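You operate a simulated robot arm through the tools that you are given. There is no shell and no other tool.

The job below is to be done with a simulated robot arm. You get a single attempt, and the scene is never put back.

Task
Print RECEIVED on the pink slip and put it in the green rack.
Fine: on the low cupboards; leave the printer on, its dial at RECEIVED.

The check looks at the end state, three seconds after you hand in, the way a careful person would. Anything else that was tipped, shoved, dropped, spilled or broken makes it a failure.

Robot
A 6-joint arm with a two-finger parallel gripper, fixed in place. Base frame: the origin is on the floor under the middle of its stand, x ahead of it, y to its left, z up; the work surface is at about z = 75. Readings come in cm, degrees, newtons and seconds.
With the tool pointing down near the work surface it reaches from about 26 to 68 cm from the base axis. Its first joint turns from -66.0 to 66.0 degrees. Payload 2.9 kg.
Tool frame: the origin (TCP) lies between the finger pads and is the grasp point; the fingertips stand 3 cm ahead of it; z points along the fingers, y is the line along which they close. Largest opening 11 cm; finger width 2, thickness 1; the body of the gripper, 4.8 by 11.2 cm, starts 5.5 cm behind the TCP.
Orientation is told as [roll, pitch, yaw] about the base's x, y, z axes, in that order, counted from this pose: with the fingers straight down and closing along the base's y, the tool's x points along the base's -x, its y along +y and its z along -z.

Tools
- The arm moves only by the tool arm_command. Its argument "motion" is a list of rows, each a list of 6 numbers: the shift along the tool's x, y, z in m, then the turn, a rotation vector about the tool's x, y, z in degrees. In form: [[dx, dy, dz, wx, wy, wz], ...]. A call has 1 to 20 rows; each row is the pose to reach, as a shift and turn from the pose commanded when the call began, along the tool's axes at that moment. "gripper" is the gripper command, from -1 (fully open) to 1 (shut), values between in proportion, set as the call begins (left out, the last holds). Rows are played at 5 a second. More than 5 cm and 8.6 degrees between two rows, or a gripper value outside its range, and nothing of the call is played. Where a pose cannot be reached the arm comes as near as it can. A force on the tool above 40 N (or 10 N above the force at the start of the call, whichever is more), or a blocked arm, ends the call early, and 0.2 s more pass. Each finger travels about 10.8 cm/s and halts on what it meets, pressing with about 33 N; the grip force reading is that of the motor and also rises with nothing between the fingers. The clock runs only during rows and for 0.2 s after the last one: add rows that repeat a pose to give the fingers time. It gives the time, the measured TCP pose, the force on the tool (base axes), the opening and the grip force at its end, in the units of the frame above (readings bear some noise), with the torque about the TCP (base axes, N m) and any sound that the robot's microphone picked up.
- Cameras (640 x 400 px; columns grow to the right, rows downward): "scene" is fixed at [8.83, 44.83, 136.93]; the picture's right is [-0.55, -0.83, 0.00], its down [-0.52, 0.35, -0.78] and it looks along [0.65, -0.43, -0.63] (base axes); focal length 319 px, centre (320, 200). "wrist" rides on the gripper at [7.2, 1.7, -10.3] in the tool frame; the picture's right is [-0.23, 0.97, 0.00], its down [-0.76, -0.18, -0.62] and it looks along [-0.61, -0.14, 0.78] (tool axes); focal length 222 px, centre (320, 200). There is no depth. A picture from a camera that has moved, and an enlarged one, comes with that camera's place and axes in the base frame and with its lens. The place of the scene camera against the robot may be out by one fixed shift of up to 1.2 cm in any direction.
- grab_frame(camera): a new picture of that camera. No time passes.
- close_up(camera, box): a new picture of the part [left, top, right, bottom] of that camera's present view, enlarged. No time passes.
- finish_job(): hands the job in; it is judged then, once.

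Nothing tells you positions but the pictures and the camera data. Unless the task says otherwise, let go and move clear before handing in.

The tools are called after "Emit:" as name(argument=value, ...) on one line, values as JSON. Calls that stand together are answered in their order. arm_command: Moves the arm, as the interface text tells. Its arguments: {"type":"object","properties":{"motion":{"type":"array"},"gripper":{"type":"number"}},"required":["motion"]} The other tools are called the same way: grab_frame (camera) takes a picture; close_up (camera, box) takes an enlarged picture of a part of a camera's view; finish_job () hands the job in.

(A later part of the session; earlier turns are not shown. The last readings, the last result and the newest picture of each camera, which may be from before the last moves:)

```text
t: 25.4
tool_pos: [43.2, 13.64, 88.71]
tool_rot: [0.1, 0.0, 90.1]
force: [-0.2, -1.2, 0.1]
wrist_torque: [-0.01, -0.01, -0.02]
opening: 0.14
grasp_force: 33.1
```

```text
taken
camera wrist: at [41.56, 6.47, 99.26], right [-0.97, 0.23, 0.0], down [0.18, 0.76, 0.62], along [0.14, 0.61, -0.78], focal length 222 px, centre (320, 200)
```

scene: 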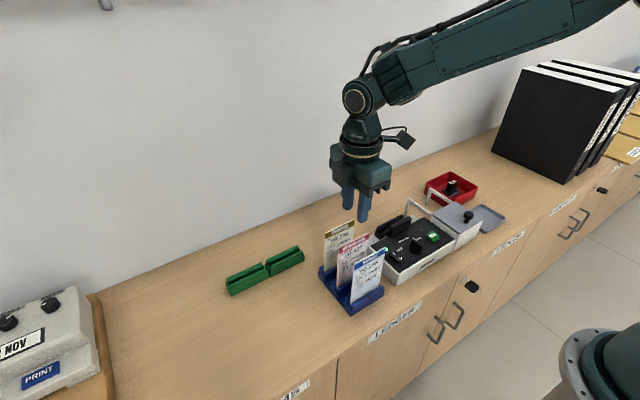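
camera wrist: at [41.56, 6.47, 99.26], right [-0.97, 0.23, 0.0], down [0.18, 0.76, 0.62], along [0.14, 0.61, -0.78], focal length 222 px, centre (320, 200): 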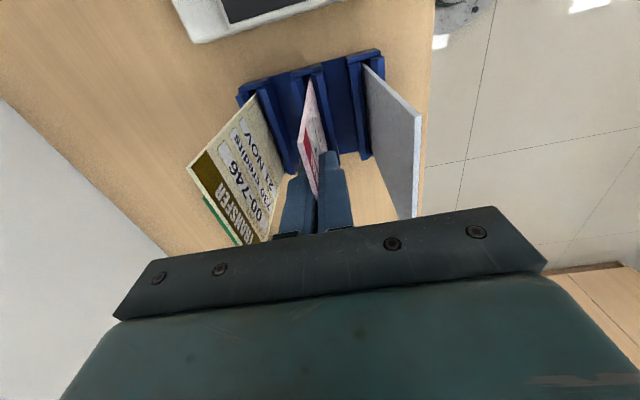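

The slip is gripped (1.4 mm). Lifting straight up.

Emit:
arm_command(motion=[[0, 0, -0.01, 0, 0, 0], [0, 0, -0.025, 0, 0, 0], [0, 0, -0.05, 0, 0, 0], [0, 0, -0.08, 0, 0, 0], [0, 0, -0.11, 0, 0, 0], [0, 0, -0.145, 0, 0, 0], [0, 0, -0.145, 0, 0, 0], [0, 0, -0.145, 0, 0, 0]])

Emit:
grab_frame(camera="wrist")

Emit:
grab_frame(camera="scene")

```text
t: 27.2
tool_pos: [43.57, 13.81, 103.36]
tool_rot: [0.0, 0.0, 90.0]
force: [0.8, 0.3, 0.2]
wrist_torque: [-0.02, -0.02, 0.0]
opening: 0.14
grasp_force: 32.8
```

```text
taken
camera wrist: at [41.85, 6.59, 113.79], right [-0.97, 0.23, 0.0], down [0.18, 0.76, 0.62], along [0.14, 0.61, -0.78], focal length 222 px, centre (320, 200)
```

wrist: 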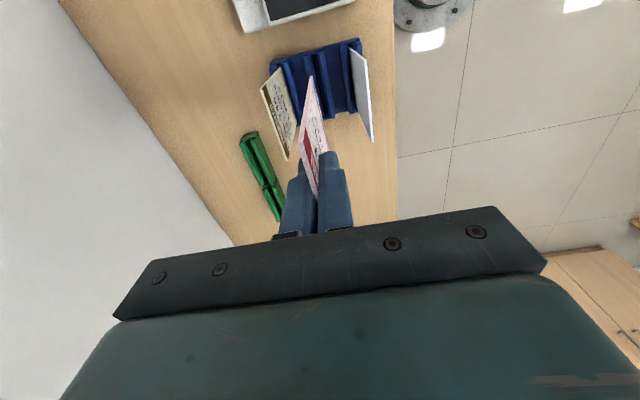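

```text
taken
```

scene: 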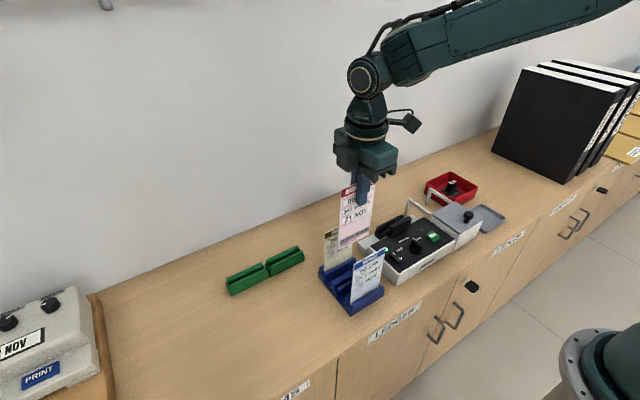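

The slip is out and the others stayed put. I'll zoom to measure how it sits in the fingers.

Emit:
close_up(camera="wrist", box=[250, 60, 390, 240])

Emit:
close_up(camera="scene", box=[310, 130, 430, 280])

```text
2.22 times, centred on (320, 150) of wrist
camera zoom: at [41.85, 6.59, 113.79], right [-0.97, 0.23, 0.0], down [0.18, 0.76, 0.62], along [0.14, 0.61, -0.78], focal length 494 px, centre (320, 311)
```

zoom: 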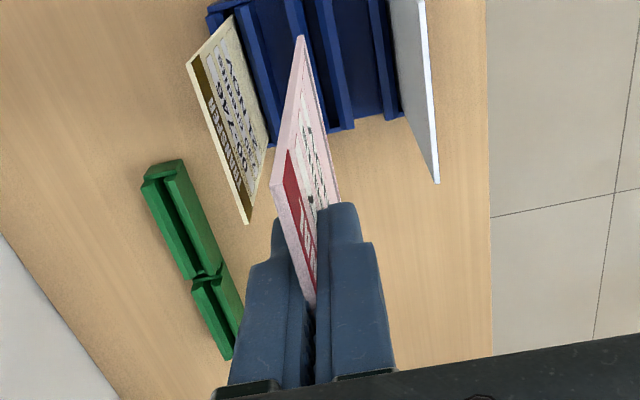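

```text
2.67 times, centred on (370, 205) of scene
camera zoom: at [8.83, 44.83, 136.93], right [-0.55, -0.83, 0.0], down [-0.52, 0.35, -0.78], along [0.65, -0.43, -0.63], focal length 851 px, centre (187, 187)
```

zoom: 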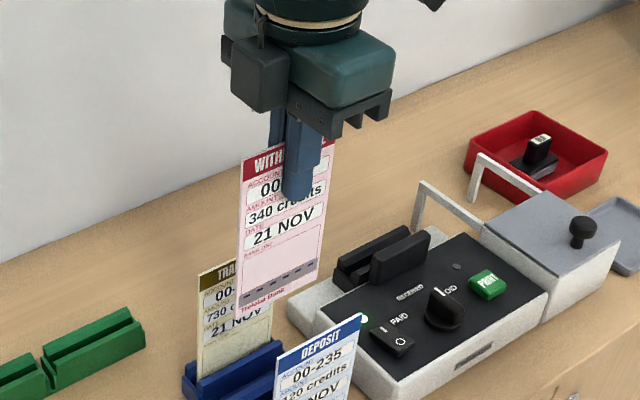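

The slip hangs straight, with its bottom about 12.4 cm below the grasp point. I'll carry it over to above the printer's slot and look again.

Emit:
arm_command(motion=[[0.03, 0, -0.008, 0, 0, 0], [0.06, 0, -0.01, 0, 0, 0], [0.09, 0, -0.01, 0, 0, 0], [0.12, -0.012, -0.01, 0, 0, 0], [0.15, -0.024, -0.01, 0, 0, 0], [0.1774, -0.0357, -0.01, 0, 0, 0], [0.1774, -0.0357, -0.01, 0, 0, 0], [0.1774, -0.0357, -0.01, 0, 0, 0]])

Emit:
grab_frame(camera="wrist")

Emit:
close_up(camera="wrist", box=[220, 40, 400, 240])

Emit:
close_up(camera="scene", box=[350, 100, 490, 290])

```text
t: 29.0
tool_pos: [47.07, -4.18, 104.53]
tool_rot: [0.0, -0.1, 90.0]
force: [-0.5, -0.1, 0.2]
wrist_torque: [0.0, -0.02, 0.01]
opening: 0.14
grasp_force: 32.7
```

```text
taken
camera wrist: at [45.31, -11.32, 114.98], right [-0.97, 0.23, 0.0], down [0.18, 0.76, 0.62], along [0.14, 0.61, -0.78], focal length 222 px, centre (320, 200)
```

wrist: 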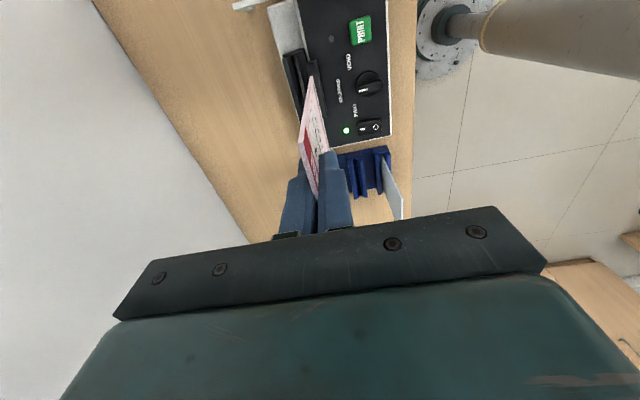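

```text
2.00 times, centred on (310, 140) of wrist
camera zoom: at [45.31, -11.32, 114.98], right [-0.97, 0.23, 0.0], down [0.18, 0.76, 0.62], along [0.14, 0.61, -0.78], focal length 444 px, centre (340, 320)
```

zoom: 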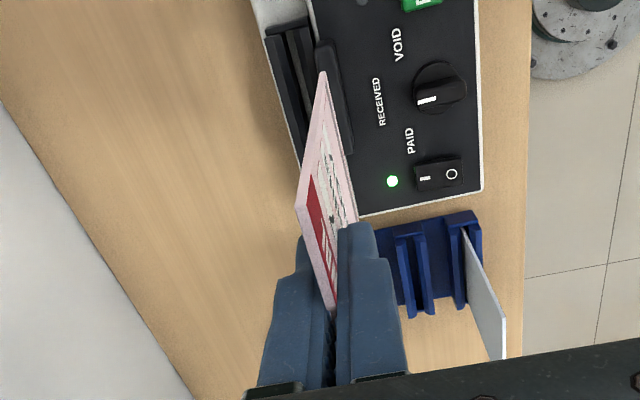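

```text
2.11 times, centred on (420, 195) of scene
camera zoom: at [8.84, 44.83, 136.93], right [-0.55, -0.83, 0.0], down [-0.52, 0.35, -0.78], along [0.65, -0.43, -0.63], focal length 672 px, centre (110, 210)
```

zoom: 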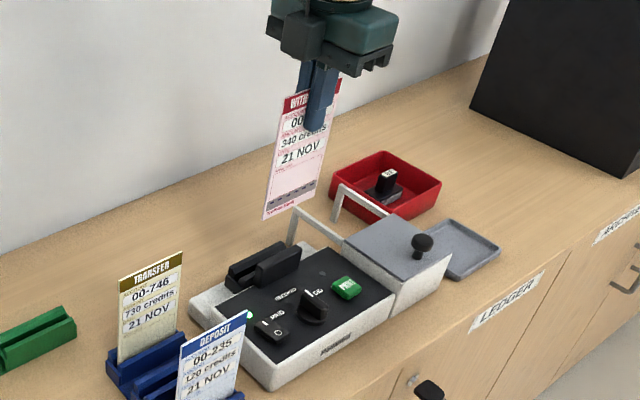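

Emit:
close_up(camera="wrist", box=[260, 30, 350, 130])

Emit:
close_up(camera="scene", box=[360, 190, 440, 260])

```text
4.00 times, centred on (305, 80) of wrist
camera zoom: at [45.31, -11.32, 114.98], right [-0.97, 0.23, 0.0], down [0.18, 0.76, 0.62], along [0.14, 0.61, -0.78], focal length 888 px, centre (380, 680)
```

zoom: 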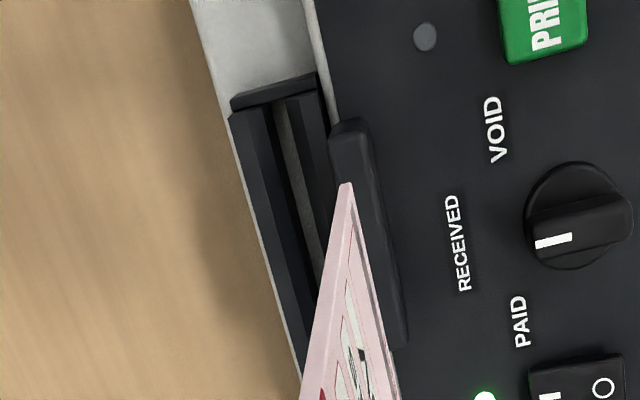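

```text
5.71 times, centred on (400, 225) of scene
camera zoom: at [8.84, 44.83, 136.93], right [-0.55, -0.83, 0.0], down [-0.52, 0.35, -0.78], along [0.65, -0.43, -0.63], focal length 1824 px, centre (-137, 57)
```

zoom: 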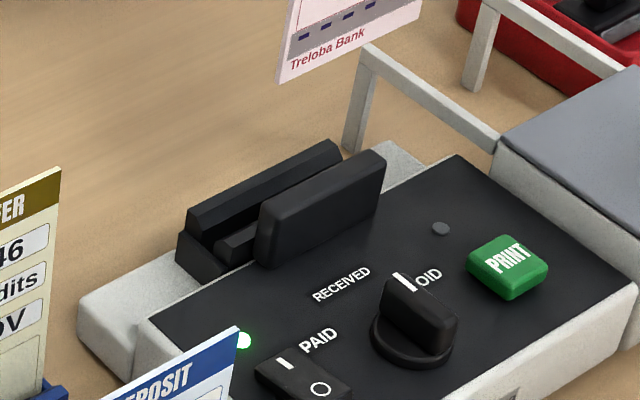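

I need a clearer look into the slot without the slip in front of it; I'll shift toward the robot and view it from above.

Emit:
arm_command(motion=[[-0.01, 0.02, 0, 0, 0, 0], [-0.02, 0.04, 0, 0, 0, 0], [-0.03, 0.05, 0, 0, 0, 0], [-0.03, 0.05, 0, 0, 0, 0]])

Emit:
grab_frame(camera="wrist")

Emit:
close_up(camera="wrist", box=[220, 0, 330, 130])

```text
t: 30.0
tool_pos: [41.83, -1.02, 104.31]
tool_rot: [0.0, 0.0, 90.0]
force: [-0.3, -0.5, 0.7]
wrist_torque: [0.02, -0.01, 0.0]
opening: 0.13
grasp_force: 32.7
```

```text
taken
camera wrist: at [40.09, -8.19, 114.8], right [-0.97, 0.23, 0.0], down [0.18, 0.76, 0.62], along [0.14, 0.61, -0.78], focal length 222 px, centre (320, 200)
```

wrist: 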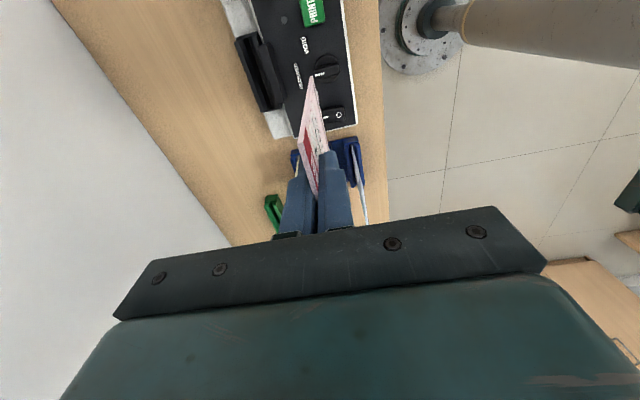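

```text
3.08 times, centred on (275, 65) of wrist
camera zoom: at [40.09, -8.19, 114.8], right [-0.97, 0.23, 0.0], down [0.18, 0.76, 0.62], along [0.14, 0.61, -0.78], focal length 684 px, centre (458, 615)
```

zoom: 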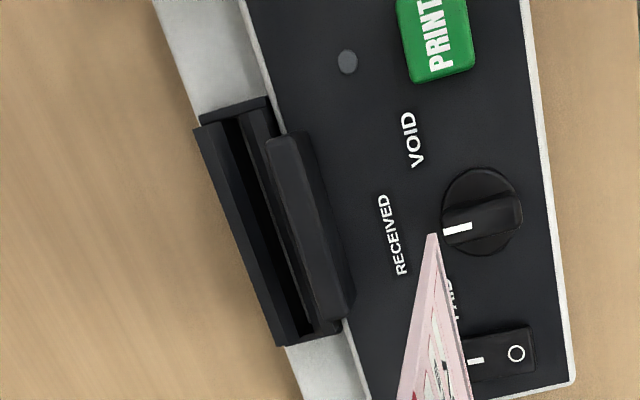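

Emit:
close_up(camera="wrist", box=[230, 25, 290, 120])

Emit:
close_up(camera="scene", box=[365, 190, 425, 240])

```text
4.21 times, centred on (260, 72) of wrist
camera zoom: at [40.09, -8.19, 114.8], right [-0.97, 0.23, 0.0], down [0.18, 0.76, 0.62], along [0.14, 0.61, -0.78], focal length 935 px, centre (573, 737)
```

zoom: 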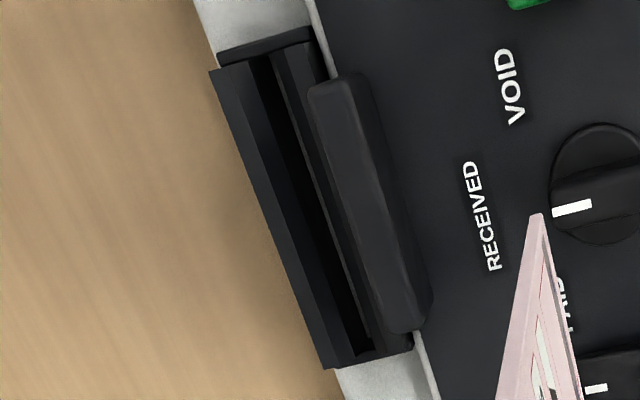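

```text
8.00 times, centred on (395, 215) of scene
camera zoom: at [8.83, 44.83, 136.93], right [-0.55, -0.83, 0.0], down [-0.52, 0.35, -0.78], along [0.65, -0.43, -0.63], focal length 2553 px, centre (-280, 80)
```

zoom: 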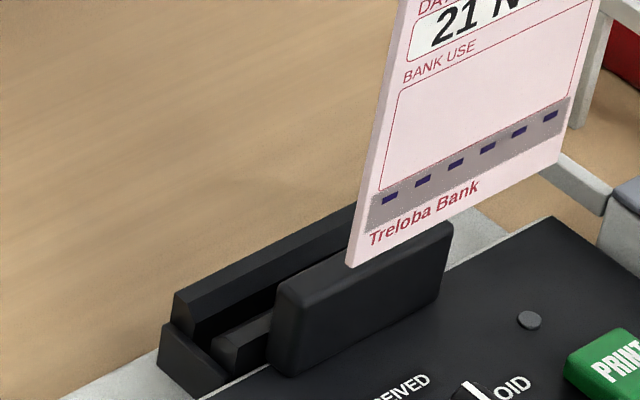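

The slot is the groove between two black rails at about x 49.1, y −8.9 to −0.3, just behind the taller front plate. I'll bring the slip over it with its bottom edge a few cm above.

Emit:
arm_command(motion=[[0.019, -0.036, 0, 0, 0, 0], [0.0375, -0.072, 0, 0, 0, 0], [0.0375, -0.072, 0.02, 0, 0, 0], [0.0375, -0.072, 0.045, 0, 0, 0], [0.0375, -0.072, 0.065, 0, 0, 0], [0.0375, -0.072, 0.065, 0, 0, 0], [0.0375, -0.072, 0.065, 0, 0, 0]])

Emit:
grab_frame(camera="wrist")

Emit:
close_up(camera="wrist", box=[260, 20, 360, 120])

Emit:
close_up(camera="scene", box=[365, 140, 445, 240])

```text
t: 31.6
tool_pos: [49.01, -4.74, 98.09]
tool_rot: [0.0, 0.0, 90.0]
force: [-0.1, -0.2, -0.4]
wrist_torque: [0.0, 0.0, 0.01]
opening: 0.15
grasp_force: 33.0
```

```text
taken
camera wrist: at [47.46, -11.96, 108.45], right [-0.97, 0.23, 0.0], down [0.18, 0.76, 0.62], along [0.14, 0.61, -0.78], focal length 222 px, centre (320, 200)
```

wrist: 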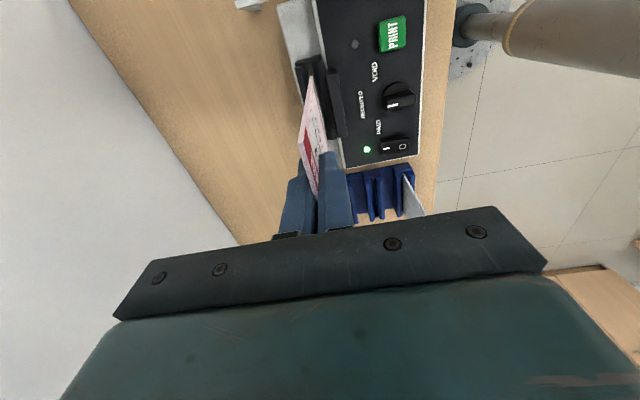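

```text
4.00 times, centred on (310, 70) of wrist
camera zoom: at [47.46, -11.96, 108.45], right [-0.97, 0.23, 0.0], down [0.18, 0.76, 0.62], along [0.14, 0.61, -0.78], focal length 888 px, centre (360, 720)
```

zoom: 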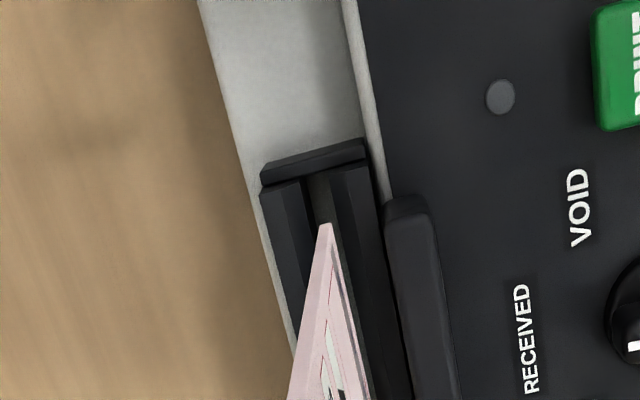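

```text
4.00 times, centred on (405, 190) of scene
camera zoom: at [8.83, 44.83, 136.93], right [-0.55, -0.83, 0.0], down [-0.52, 0.35, -0.78], along [0.65, -0.43, -0.63], focal length 1276 px, centre (-20, 240)
```

zoom: 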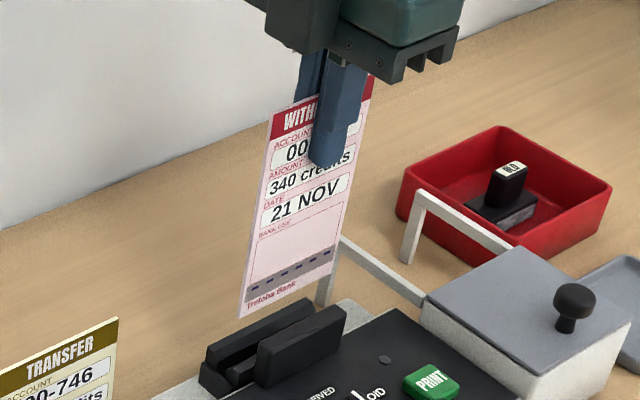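

The slip's bottom edge is lined up over the groove to within about a millimetre. Lowering 2.5 cm and checking again.

Emit:
arm_command(motion=[[0, -0.0007, 0.01, 0, 0, 0], [0, -0.0007, 0.018, 0, 0, 0], [0, -0.0007, 0.025, 0, 0, 0], [0, -0.0007, 0.025, 0, 0, 0], [0, -0.0007, 0.025, 0, 0, 0]])

Emit:
close_up(camera="wrist", box=[270, 20, 350, 120])

Emit:
close_up(camera="scene", box=[365, 180, 435, 240])

```text
t: 32.8
tool_pos: [49.15, -4.7, 95.53]
tool_rot: [0.0, 0.0, 90.0]
force: [-0.1, 0.8, 0.3]
wrist_torque: [-0.02, -0.02, 0.0]
opening: 0.12
grasp_force: 32.8
```

```text
4.00 times, centred on (310, 70) of wrist
camera zoom: at [47.46, -11.87, 105.96], right [-0.97, 0.23, 0.0], down [0.18, 0.76, 0.62], along [0.14, 0.61, -0.78], focal length 888 px, centre (360, 720)
```

zoom: 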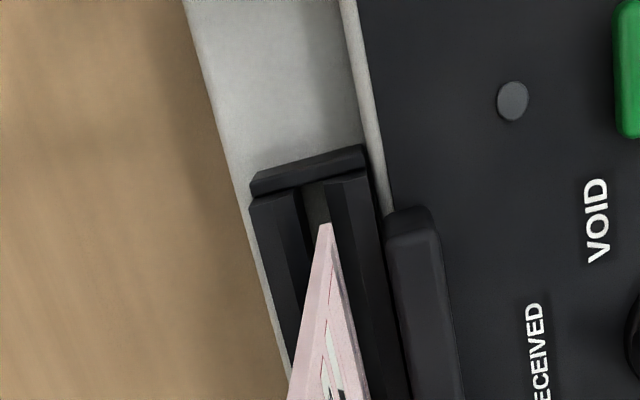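

```text
6.67 times, centred on (400, 210) of scene
camera zoom: at [8.83, 44.83, 136.93], right [-0.55, -0.83, 0.0], down [-0.52, 0.35, -0.78], along [0.65, -0.43, -0.63], focal length 2128 px, centre (-213, 133)
```

zoom: 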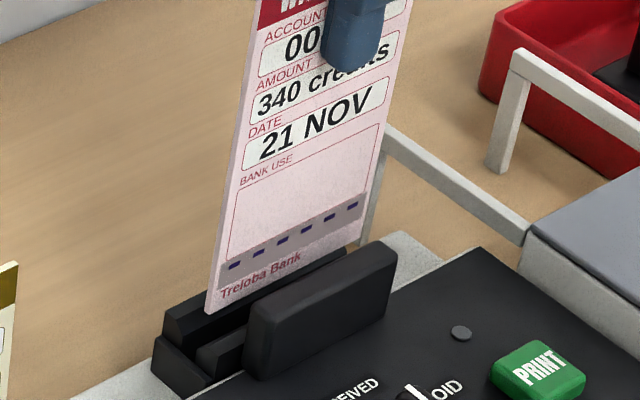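

The bottom edge is aligned inside the groove opening. Continuing down slowly.

Emit:
arm_command(motion=[[0, -0.0004, 0.003, 0, 0, 0], [0, -0.0004, 0.006, 0, 0, 0], [0, -0.0004, 0.009, 0, 0, 0], [0, -0.0004, 0.012, 0, 0, 0], [0, -0.0004, 0.015, 0, 0, 0], [0, -0.0004, 0.015, 0, 0, 0]])

Emit:
close_up(camera="wrist", box=[270, 20, 350, 120])

Emit:
close_up(camera="scene", box=[365, 180, 435, 240])

```text
t: 34.2
tool_pos: [49.34, -4.74, 93.89]
tool_rot: [0.0, 0.0, 90.0]
force: [0.0, 0.1, -0.1]
wrist_torque: [-0.01, 0.05, 0.02]
opening: 0.16
grasp_force: 32.9
```

```text
4.00 times, centred on (310, 70) of wrist
camera zoom: at [47.61, -11.98, 104.42], right [-0.97, 0.23, 0.0], down [0.18, 0.76, 0.62], along [0.14, 0.61, -0.78], focal length 888 px, centre (360, 720)
```

zoom: 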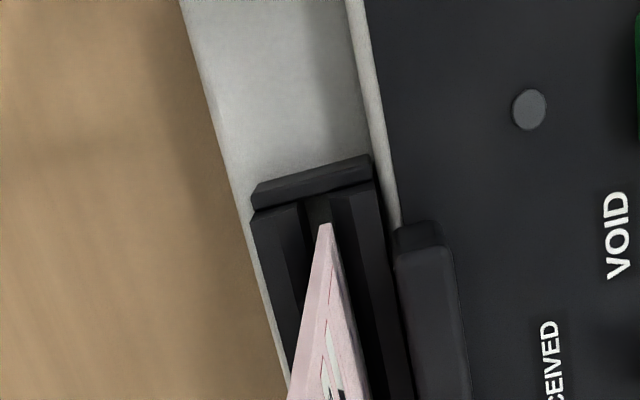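

```text
6.67 times, centred on (400, 210) of scene
camera zoom: at [8.83, 44.83, 136.93], right [-0.55, -0.83, 0.0], down [-0.52, 0.35, -0.78], along [0.65, -0.43, -0.63], focal length 2128 px, centre (-213, 133)
```

zoom: 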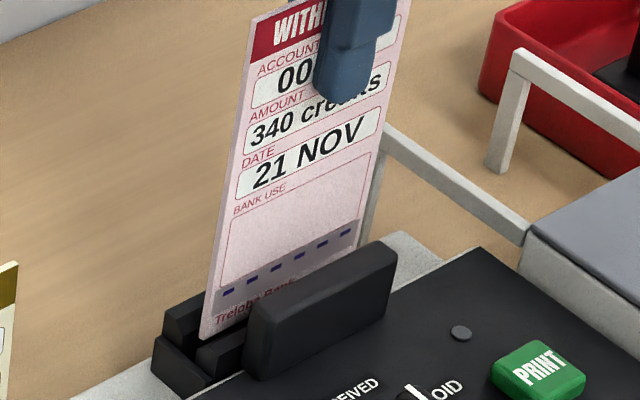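

No contact yet and the slip is entering between the rails. Continuing down gently until it bottoms.

Emit:
arm_command(motion=[[0, 0, 0.003, 0, 0, 0], [0, 0, 0.006, 0, 0, 0], [0, 0, 0.009, 0, 0, 0], [0, 0, 0.012, 0, 0, 0], [0, 0, 0.012, 0, 0, 0]])

Emit:
close_up(camera="wrist", box=[270, 20, 350, 120])

Emit:
close_up(camera="scene", box=[365, 180, 435, 240])

```text
t: 35.4
tool_pos: [49.42, -4.85, 92.83]
tool_rot: [0.0, -0.1, 90.0]
force: [0.0, -0.3, 0.4]
wrist_torque: [0.0, 0.0, 0.01]
opening: 0.13
grasp_force: 33.2
```

```text
4.00 times, centred on (310, 70) of wrist
camera zoom: at [47.68, -12.02, 103.27], right [-0.97, 0.23, 0.0], down [0.18, 0.76, 0.62], along [0.14, 0.61, -0.78], focal length 888 px, centre (360, 720)
```

zoom: 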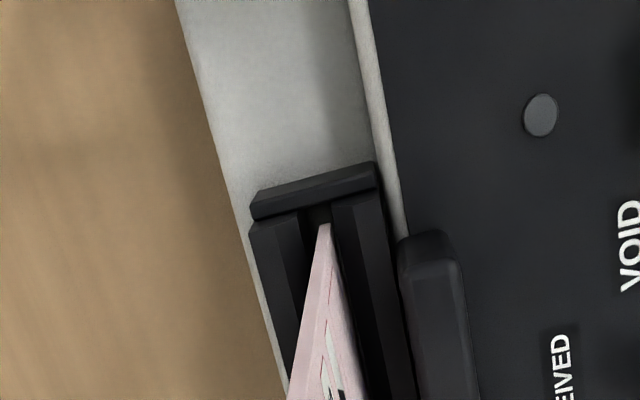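

```text
6.67 times, centred on (400, 210) of scene
camera zoom: at [8.83, 44.83, 136.93], right [-0.55, -0.83, 0.0], down [-0.52, 0.35, -0.78], along [0.65, -0.43, -0.63], focal length 2128 px, centre (-213, 133)
```

zoom: 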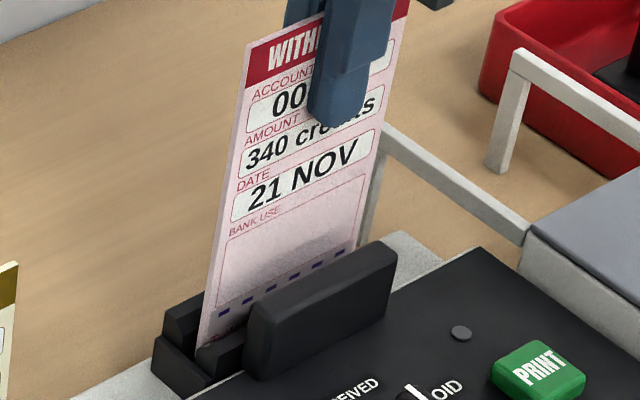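

It's sliding in freely. Continuing down.

Emit:
arm_command(motion=[[0, 0.0004, 0.003, 0, 0, 0], [0, 0.0006, 0.006, 0, 0, 0], [0, 0.0006, 0.009, 0, 0, 0], [0, 0.0006, 0.012, 0, 0, 0], [0, 0.0006, 0.012, 0, 0, 0]])

Emit:
close_up(camera="wrist", box=[270, 20, 350, 120])

Emit:
close_up(camera="scene", box=[365, 180, 435, 240])

```text
t: 36.6
tool_pos: [49.18, -4.84, 91.6]
tool_rot: [0.0, -0.1, 89.9]
force: [2.5, 0.5, 0.5]
wrist_torque: [0.0, -0.3, 0.0]
opening: 0.15
grasp_force: 32.8
```

```text
4.00 times, centred on (310, 70) of wrist
camera zoom: at [47.48, -12.01, 102.06], right [-0.97, 0.23, 0.0], down [0.18, 0.76, 0.62], along [0.14, 0.61, -0.78], focal length 888 px, centre (360, 720)
```

zoom: 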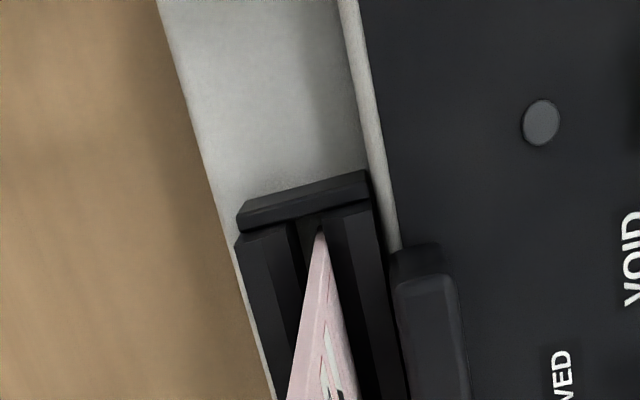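

```text
6.67 times, centred on (400, 210) of scene
camera zoom: at [8.84, 44.83, 136.93], right [-0.55, -0.83, 0.0], down [-0.52, 0.35, -0.78], along [0.65, -0.43, -0.63], focal length 2128 px, centre (-213, 133)
```

zoom: 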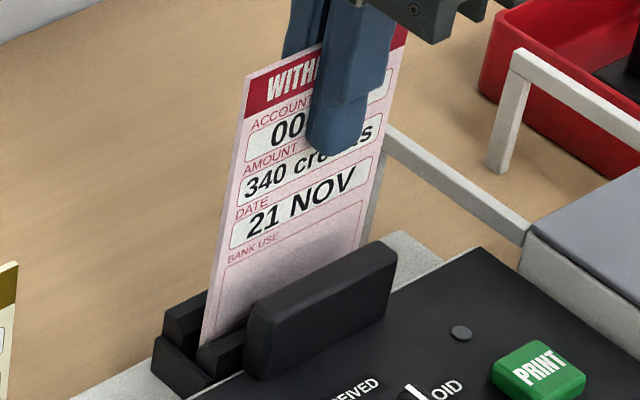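

A slight sideways touch on the near rail; I'll shift 1 mm back and keep lowering.

Emit:
arm_command(motion=[[0, -0.0008, 0, 0, 0, 0], [0, -0.0008, 0.003, 0, 0, 0], [0, -0.0008, 0.006, 0, 0, 0], [0, -0.0008, 0.009, 0, 0, 0], [0, -0.0008, 0.009, 0, 0, 0]])

Emit:
close_up(camera="wrist", box=[270, 20, 350, 120])

Emit:
close_up(camera="scene", box=[365, 180, 435, 240])

```text
t: 37.8
tool_pos: [49.18, -4.82, 90.95]
tool_rot: [-0.2, 0.0, 90.0]
force: [-1.8, -0.7, 26.6]
wrist_torque: [-0.03, 0.17, -0.01]
opening: 0.15
grasp_force: 33.0
```

```text
4.00 times, centred on (310, 70) of wrist
camera zoom: at [47.53, -12.02, 101.34], right [-0.97, 0.23, 0.0], down [0.18, 0.76, 0.62], along [0.14, 0.61, -0.78], focal length 888 px, centre (360, 720)
```

zoom: 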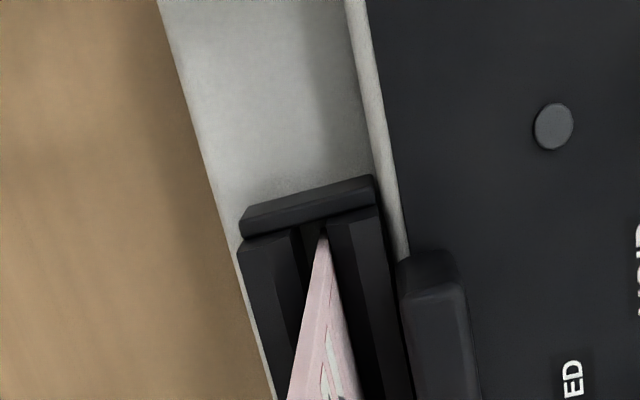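

```text
6.67 times, centred on (400, 210) of scene
camera zoom: at [8.79, 44.83, 136.94], right [-0.55, -0.83, 0.0], down [-0.52, 0.35, -0.78], along [0.65, -0.43, -0.62], focal length 2128 px, centre (-213, 133)
```

zoom: 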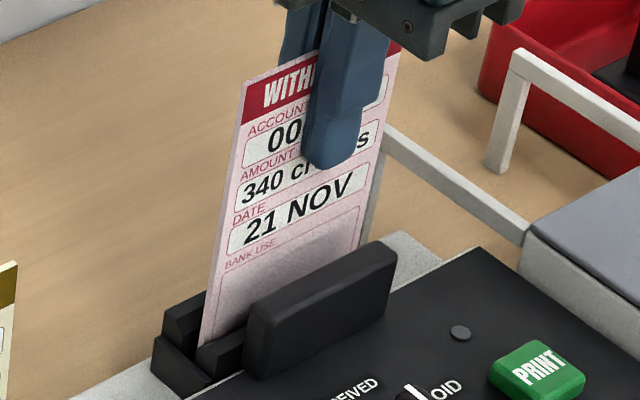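

The slip has bottomed in the slot. I'll relieve the pressure, then open the fingers.

Emit:
arm_command(motion=[[0, 0, -0.0025, 0, 0, 0], [0, 0, -0.0025, 0, 0, 0]])

Emit:
arm_command(motion=[[0, 0, 0, 0, 0, 0], [0, 0, 0, 0, 0, 0], [0, 0, 0, 0, 0, 0]], gripper=0.5)

Emit:
grab_frame(camera="wrist")

Emit:
close_up(camera="scene", box=[355, 140, 455, 260])

```text
t: 38.4
tool_pos: [49.18, -4.79, 90.98]
tool_rot: [0.1, 0.0, 89.9]
force: [2.4, -1.9, 6.2]
wrist_torque: [-0.21, -0.32, 0.02]
opening: 0.13
grasp_force: 32.9
```

```text
t: 39.2
tool_pos: [49.31, -4.82, 91.1]
tool_rot: [0.1, 0.0, 90.0]
force: [-0.8, 0.3, 0.0]
wrist_torque: [-0.02, 0.0, -0.01]
opening: 2.76
grasp_force: 0.1
```

```text
taken
camera wrist: at [47.55, -11.98, 101.44], right [-0.97, 0.23, 0.0], down [0.18, 0.76, 0.62], along [0.14, 0.61, -0.78], focal length 222 px, centre (320, 200)
```

wrist: 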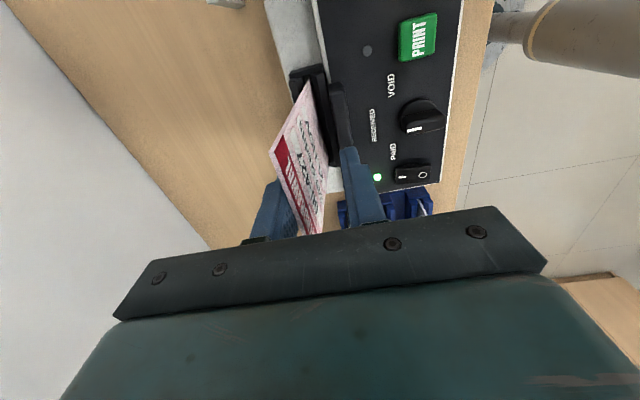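

```text
3.33 times, centred on (405, 200) of scene
camera zoom: at [8.83, 44.83, 136.93], right [-0.55, -0.83, 0.0], down [-0.52, 0.35, -0.78], along [0.65, -0.43, -0.63], focal length 1064 px, centre (37, 200)
```

zoom: 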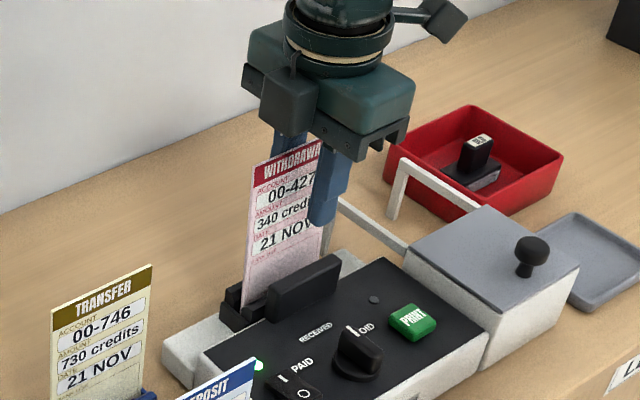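

The slip stands in the slot, leaning slightly back as the slot allows. I'll raise the gripper straight up slowly.

Emit:
arm_command(motion=[[0, 0, -0.01, 0, 0, 0], [0, 0, -0.025, 0, 0, 0], [0, 0, -0.045, 0, 0, 0], [0, 0, -0.07, 0, 0, 0], [0, 0, -0.1, 0, 0, 0], [0, 0, -0.1, 0, 0, 0]])

Emit:
grab_frame(camera="wrist")

Emit:
close_up(camera="scene", box=[355, 140, 455, 260])

```text
t: 40.6
tool_pos: [49.27, -4.81, 101.27]
tool_rot: [0.0, 0.1, 90.0]
force: [-0.6, 0.0, -0.3]
wrist_torque: [0.03, -0.02, 0.01]
opening: 2.76
grasp_force: 0.1
```

```text
taken
camera wrist: at [47.43, -12.0, 111.66], right [-0.97, 0.23, 0.0], down [0.18, 0.76, 0.62], along [0.14, 0.61, -0.78], focal length 222 px, centre (320, 200)
```

wrist: 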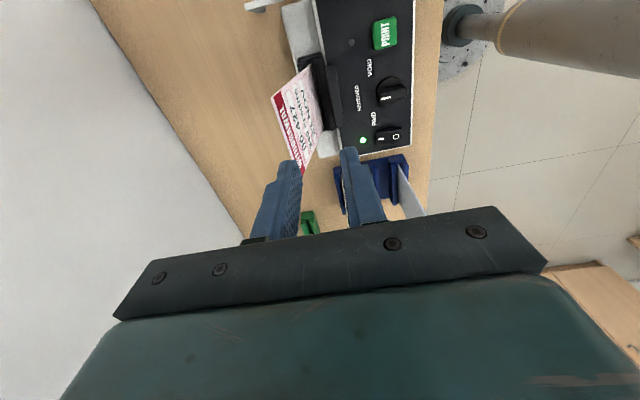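

```text
3.33 times, centred on (405, 200) of scene
camera zoom: at [8.83, 44.83, 136.93], right [-0.55, -0.83, 0.0], down [-0.52, 0.35, -0.78], along [0.65, -0.43, -0.63], focal length 1064 px, centre (37, 200)
```

zoom: 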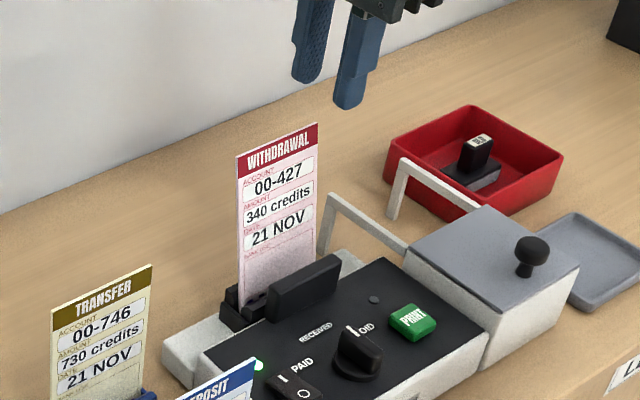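

The slip is standing in the slot. Now I'll close the fingers, turn back, and move above the green PRINT button at (40.5, −9.3).

Emit:
arm_command(motion=[[0.0041, 0.008, 0, 0, 0, 8.2], [0.0083, 0.016, 0, 0, 0, 16.4], [0.0124, 0.024, 0, 0, 0, 24.6], [0.0165, 0.032, 0, 0, 0, 32.8], [0.0207, 0.04, 0, 0, 0, 41.0], [0.0248, 0.048, 0, 0, 0, 49.2], [0.0289, 0.056, 0, 0, 0, 57.4], [0.0331, 0.064, 0, 0, 0, 65.6], [0.0372, 0.072, 0, 0, 0, 73.8], [0.0414, 0.08, 0, 0, 0, 82.0], [0.0455, 0.0883, 0, 0, 0, 90], [0.0455, 0.0883, 0.03, 0, 0, 90], [0.0455, 0.0883, 0.06, 0, 0, 90], [0.0455, 0.0883, 0.09, 0, 0, 90], [0.0455, 0.0883, 0.09, 0, 0, 90], [0.0455, 0.0883, 0.09, 0, 0, 90]], gripper=1)

Emit:
grab_frame(camera="wrist")

Emit:
grab_frame(camera="scene")

Emit:
close_up(camera="wrist", box=[240, 80, 400, 240])

```text
t: 44.0
tool_pos: [40.58, -9.15, 92.02]
tool_rot: [0.0, 0.0, 0.0]
force: [-0.4, -0.5, -0.1]
wrist_torque: [-0.02, 0.0, -0.02]
opening: 0.02
grasp_force: 33.0
```

```text
taken
camera wrist: at [33.41, -7.36, 102.45], right [0.23, 0.97, 0.0], down [0.76, -0.18, 0.62], along [0.61, -0.14, -0.78], focal length 222 px, centre (320, 200)
```

wrist: 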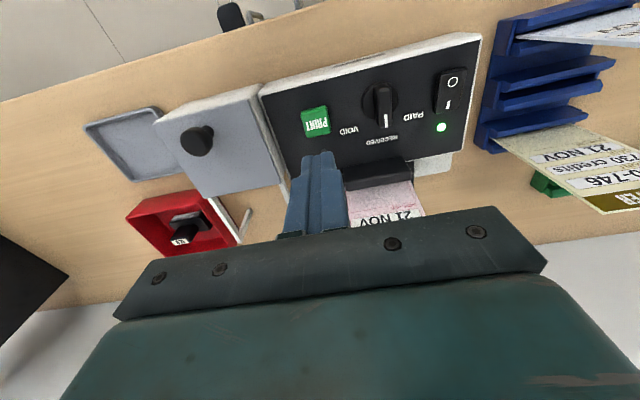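

```text
taken
```

scene: 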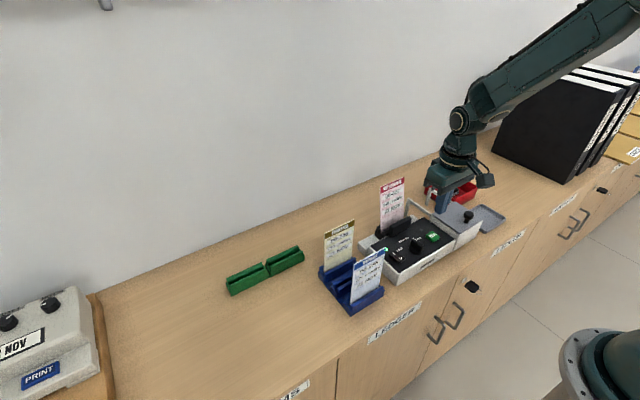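

```text
2.50 times, centred on (320, 160) of wrist
camera zoom: at [33.41, -7.36, 102.45], right [0.23, 0.97, 0.0], down [0.76, -0.18, 0.62], along [0.61, -0.14, -0.78], focal length 555 px, centre (320, 300)
```

zoom: 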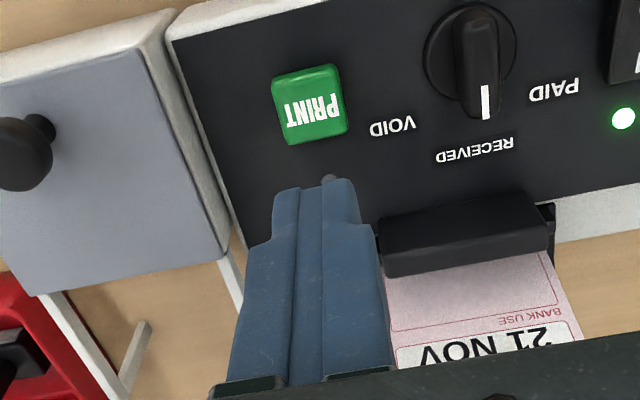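

The button is about 3 mm off to the side; I'll correct while descending to just above it.

Emit:
arm_command(motion=[[0.0015, -0.0025, 0.02, 0, 0, 0], [0.0015, -0.0025, 0.04, 0, 0, 0], [0.0015, -0.0025, 0.058, 0, 0, 0], [0.0015, -0.0025, 0.066, 0, 0, 0], [0.0015, -0.0025, 0.066, 0, 0, 0], [0.0015, -0.0025, 0.066, 0, 0, 0]])

Emit:
close_up(camera="wrist", box=[240, 80, 400, 240])

Emit:
close_up(camera="scene", box=[365, 150, 485, 290])

```text
t: 45.4
tool_pos: [40.42, -9.45, 85.3]
tool_rot: [0.0, -0.1, 0.0]
force: [0.4, 0.1, 0.5]
wrist_torque: [0.0, 0.0, 0.02]
opening: 0.01
grasp_force: 32.6
```

```text
2.50 times, centred on (320, 160) of wrist
camera zoom: at [33.12, -7.74, 95.8], right [0.23, 0.97, 0.0], down [0.76, -0.18, 0.62], along [0.61, -0.14, -0.78], focal length 555 px, centre (320, 300)
```

zoom: 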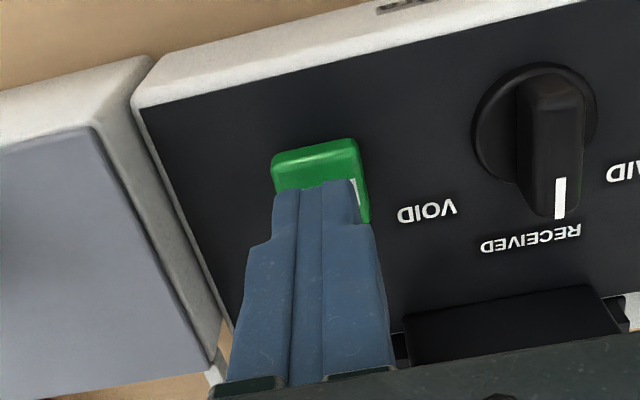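

```text
2.86 times, centred on (425, 220) of scene
camera zoom: at [8.83, 44.83, 136.93], right [-0.55, -0.83, 0.0], down [-0.52, 0.35, -0.78], along [0.65, -0.43, -0.63], focal length 912 px, centre (20, 143)
```

zoom: 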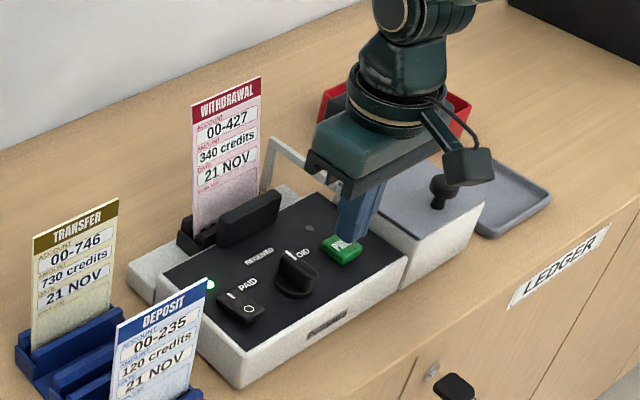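

The fingertips are over the button. Pressing down slowly.

Emit:
arm_command(motion=[[0, 0, 0.003, 0, 0, 0], [0, 0, 0.006, 0, 0, 0], [0, 0, 0.009, 0, 0, 0], [0, 0, 0.011, 0, 0, 0], [0, 0, 0.012, 0, 0, 0], [0, 0, 0.012, 0, 0, 0]])

Emit:
grab_frame(camera="wrist")

Emit:
close_up(camera="scene", box=[365, 150, 485, 290])

```text
t: 46.8
tool_pos: [40.24, -9.68, 84.21]
tool_rot: [0.0, 0.0, 0.0]
force: [-0.2, -1.3, 0.3]
wrist_torque: [0.0, -0.03, -0.02]
opening: 0.0
grasp_force: 33.1
```

```text
taken
camera wrist: at [32.99, -7.77, 94.65], right [0.23, 0.97, 0.0], down [0.76, -0.18, 0.62], along [0.61, -0.14, -0.78], focal length 222 px, centre (320, 200)
```

wrist: 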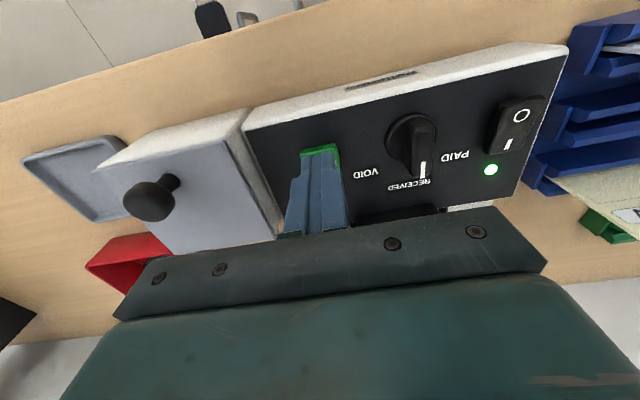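

```text
2.86 times, centred on (425, 220) of scene
camera zoom: at [8.83, 44.83, 136.93], right [-0.55, -0.83, 0.0], down [-0.52, 0.35, -0.78], along [0.65, -0.43, -0.63], focal length 912 px, centre (20, 143)
```

zoom: 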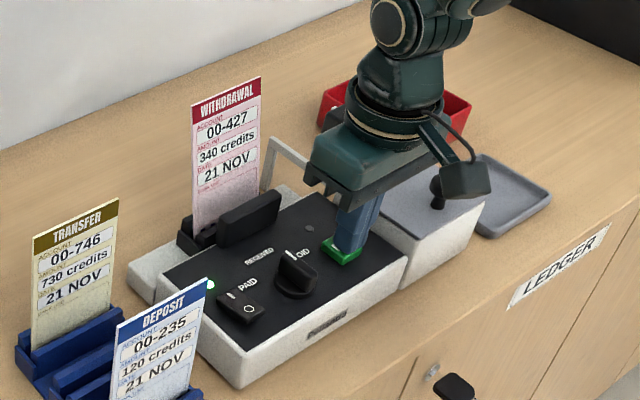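

No contact yet; continuing down in small steps.

Emit:
arm_command(motion=[[0, 0, 0.002, 0, 0, 0], [0, 0, 0.004, 0, 0, 0], [0, 0, 0.006, 0, 0, 0], [0, 0, 0.008, 0, 0, 0], [0, 0, 0.008, 0, 0, 0]])

Emit:
close_up(camera="scene", box=[365, 150, 485, 290])

```text
t: 48.0
tool_pos: [40.3, -9.55, 83.6]
tool_rot: [0.0, 0.0, 0.0]
force: [-3.9, 2.2, 17.2]
wrist_torque: [0.04, 0.1, 0.01]
opening: 0.0
grasp_force: 33.7
heard: click
```

```text
2.86 times, centred on (425, 220) of scene
camera zoom: at [8.8, 44.84, 136.93], right [-0.55, -0.83, 0.0], down [-0.52, 0.35, -0.78], along [0.65, -0.43, -0.63], focal length 912 px, centre (20, 143)
```

zoom: 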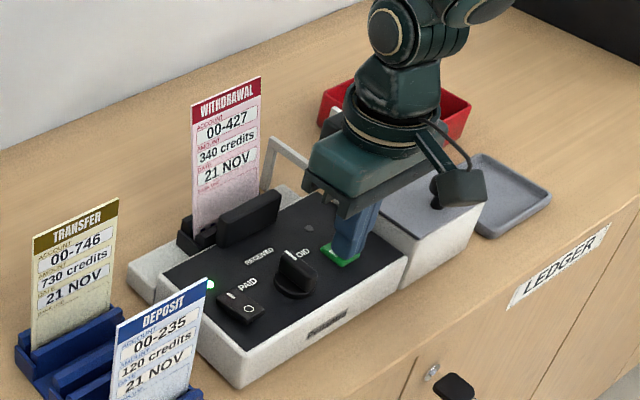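

I heard a click. I'll release the button, rise, and look at the slip.

Emit:
arm_command(motion=[[0, 0, -0.01, 0, 0, 0], [0, 0, -0.03, 0, 0, 0], [0, 0, -0.06, 0, 0, 0], [0, 0, -0.09, 0, 0, 0], [0, 0, -0.12, 0, 0, 0], [0, 0, -0.12, 0, 0, 0]])

Emit:
grab_frame(camera="wrist")

Emit:
close_up(camera="wrist", box=[240, 60, 440, 220])

Emit:
close_up(camera="scene", box=[365, 160, 455, 260])

```text
t: 49.4
tool_pos: [40.3, -9.56, 95.49]
tool_rot: [0.0, 0.0, 0.1]
force: [-0.8, -0.2, 0.1]
wrist_torque: [-0.02, -0.01, -0.02]
opening: 0.02
grasp_force: 33.3
```

```text
taken
camera wrist: at [33.02, -7.75, 105.92], right [0.23, 0.97, 0.0], down [0.76, -0.18, 0.62], along [0.61, -0.14, -0.78], focal length 222 px, centre (320, 200)
```

wrist: 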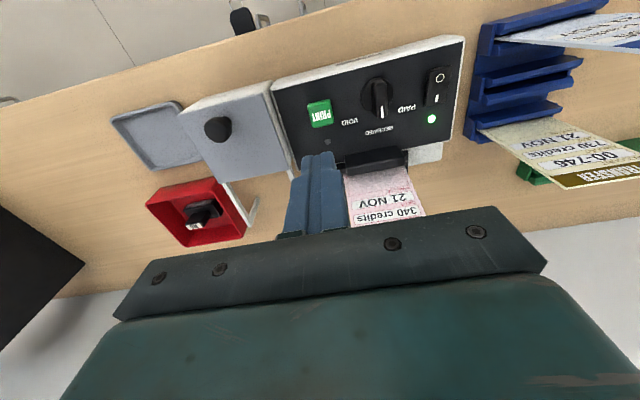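

```text
2.50 times, centred on (340, 140) of wrist
camera zoom: at [33.02, -7.75, 105.92], right [0.23, 0.97, 0.0], down [0.76, -0.18, 0.62], along [0.61, -0.14, -0.78], focal length 555 px, centre (270, 350)
```

zoom: 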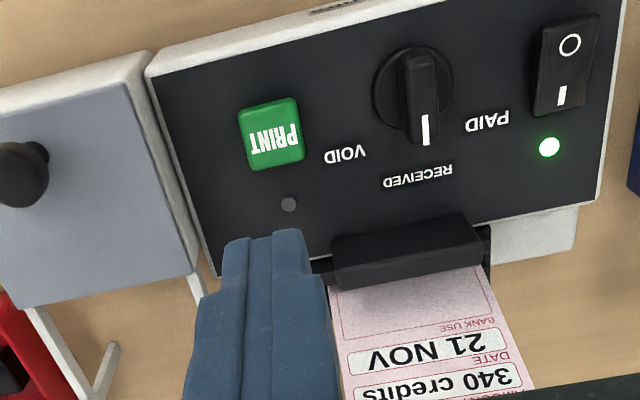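

```text
4.00 times, centred on (410, 210) of scene
camera zoom: at [8.83, 44.83, 136.93], right [-0.55, -0.83, 0.0], down [-0.52, 0.35, -0.78], along [0.65, -0.43, -0.63], focal length 1276 px, centre (-40, 160)
```

zoom: 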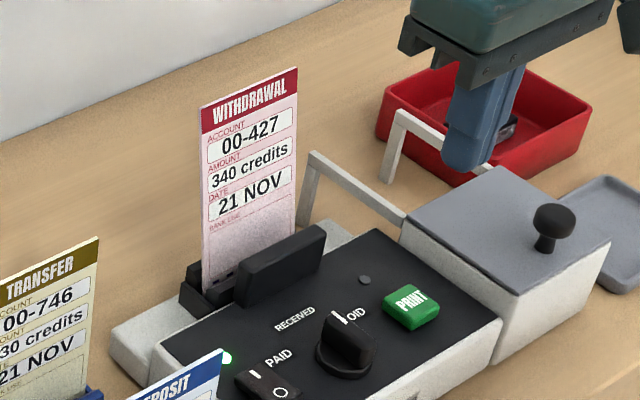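

The visible part of BANK USE is blank, and the rest is hidden behind the front plate. I'll go back over the slip with a wider opening so I can lift it and see whether it printed.

Emit:
arm_command(motion=[[0, 0, -0.045, 0, 0, 0], [0, 0, -0.0865, 0, 0, 0], [-0.008, 0.0044, -0.0865, 0, 0, -8.2], [-0.016, 0.0088, -0.0865, 0, 0, -16.4], [-0.024, 0.013, -0.0865, 0, 0, -24.6], [-0.0325, 0.0175, -0.0865, 0, 0, -32.8], [-0.041, 0.022, -0.0865, 0, 0, -41.0], [-0.049, 0.026, -0.0865, 0, 0, -49.2], [-0.057, 0.0305, -0.0865, 0, 0, -57.4], [-0.065, 0.035, -0.0865, 0, 0, -65.6], [-0.073, 0.039, -0.0865, 0, 0, -73.8], [-0.081, 0.0435, -0.0865, 0, 0, -82.0], [-0.0895, 0.048, -0.0865, 0, 0, -90], [-0.0895, 0.048, -0.0865, 0, 0, -90], [-0.0895, 0.048, -0.0865, 0, 0, -90]], gripper=-0.45)

Emit:
grab_frame(camera="wrist")

Emit:
close_up(camera="wrist", box=[250, 30, 350, 180])

```text
t: 52.6
tool_pos: [49.07, -4.78, 103.94]
tool_rot: [0.0, 0.0, 90.1]
force: [-0.1, -0.7, -0.3]
wrist_torque: [-0.01, 0.01, -0.02]
opening: 7.95
grasp_force: 0.2
```

```text
taken
camera wrist: at [47.51, -11.98, 114.35], right [-0.97, 0.23, 0.0], down [0.18, 0.76, 0.62], along [0.14, 0.61, -0.78], focal length 222 px, centre (320, 200)
```

wrist: 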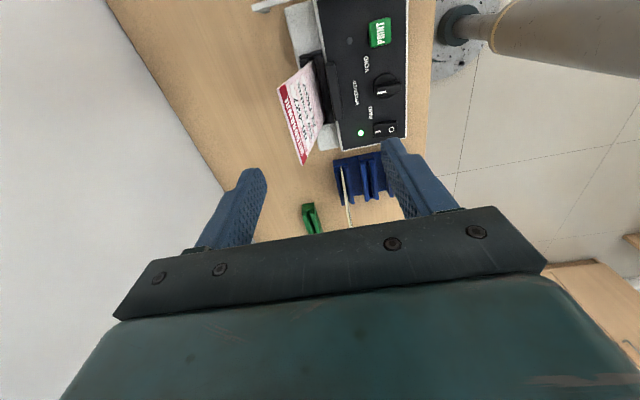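

```text
2.67 times, centred on (300, 105) of wrist
camera zoom: at [47.51, -11.98, 114.35], right [-0.97, 0.23, 0.0], down [0.18, 0.76, 0.62], along [0.14, 0.61, -0.78], focal length 592 px, centre (373, 453)
```

zoom: 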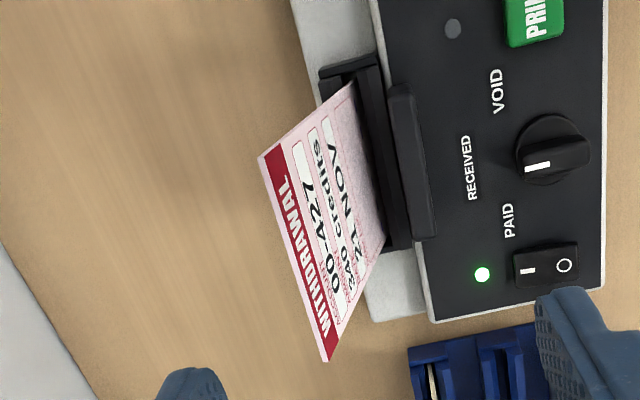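

Emit:
close_up(camera="wrist", box=[275, 55, 335, 125])

Emit:
close_up(camera="scene", box=[370, 175, 430, 245])

```text
5.71 times, centred on (305, 90) of wrist
camera zoom: at [47.51, -11.98, 114.35], right [-0.97, 0.23, 0.0], down [0.18, 0.76, 0.62], along [0.14, 0.61, -0.78], focal length 1269 px, centre (406, 829)
```

zoom: 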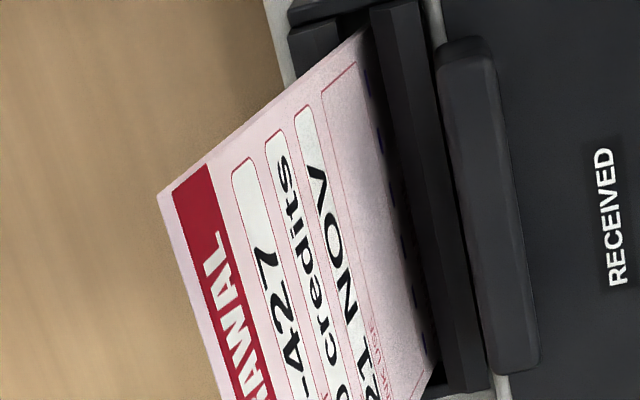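

```text
5.71 times, centred on (400, 210) of scene
camera zoom: at [8.83, 44.83, 136.93], right [-0.55, -0.83, 0.0], down [-0.52, 0.35, -0.78], along [0.65, -0.43, -0.63], focal length 1824 px, centre (-137, 143)
```

zoom: 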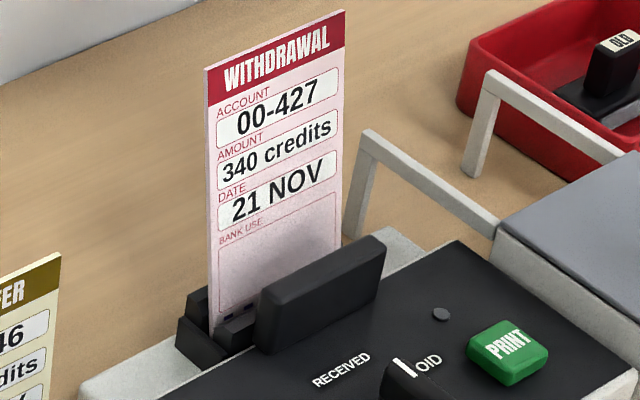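

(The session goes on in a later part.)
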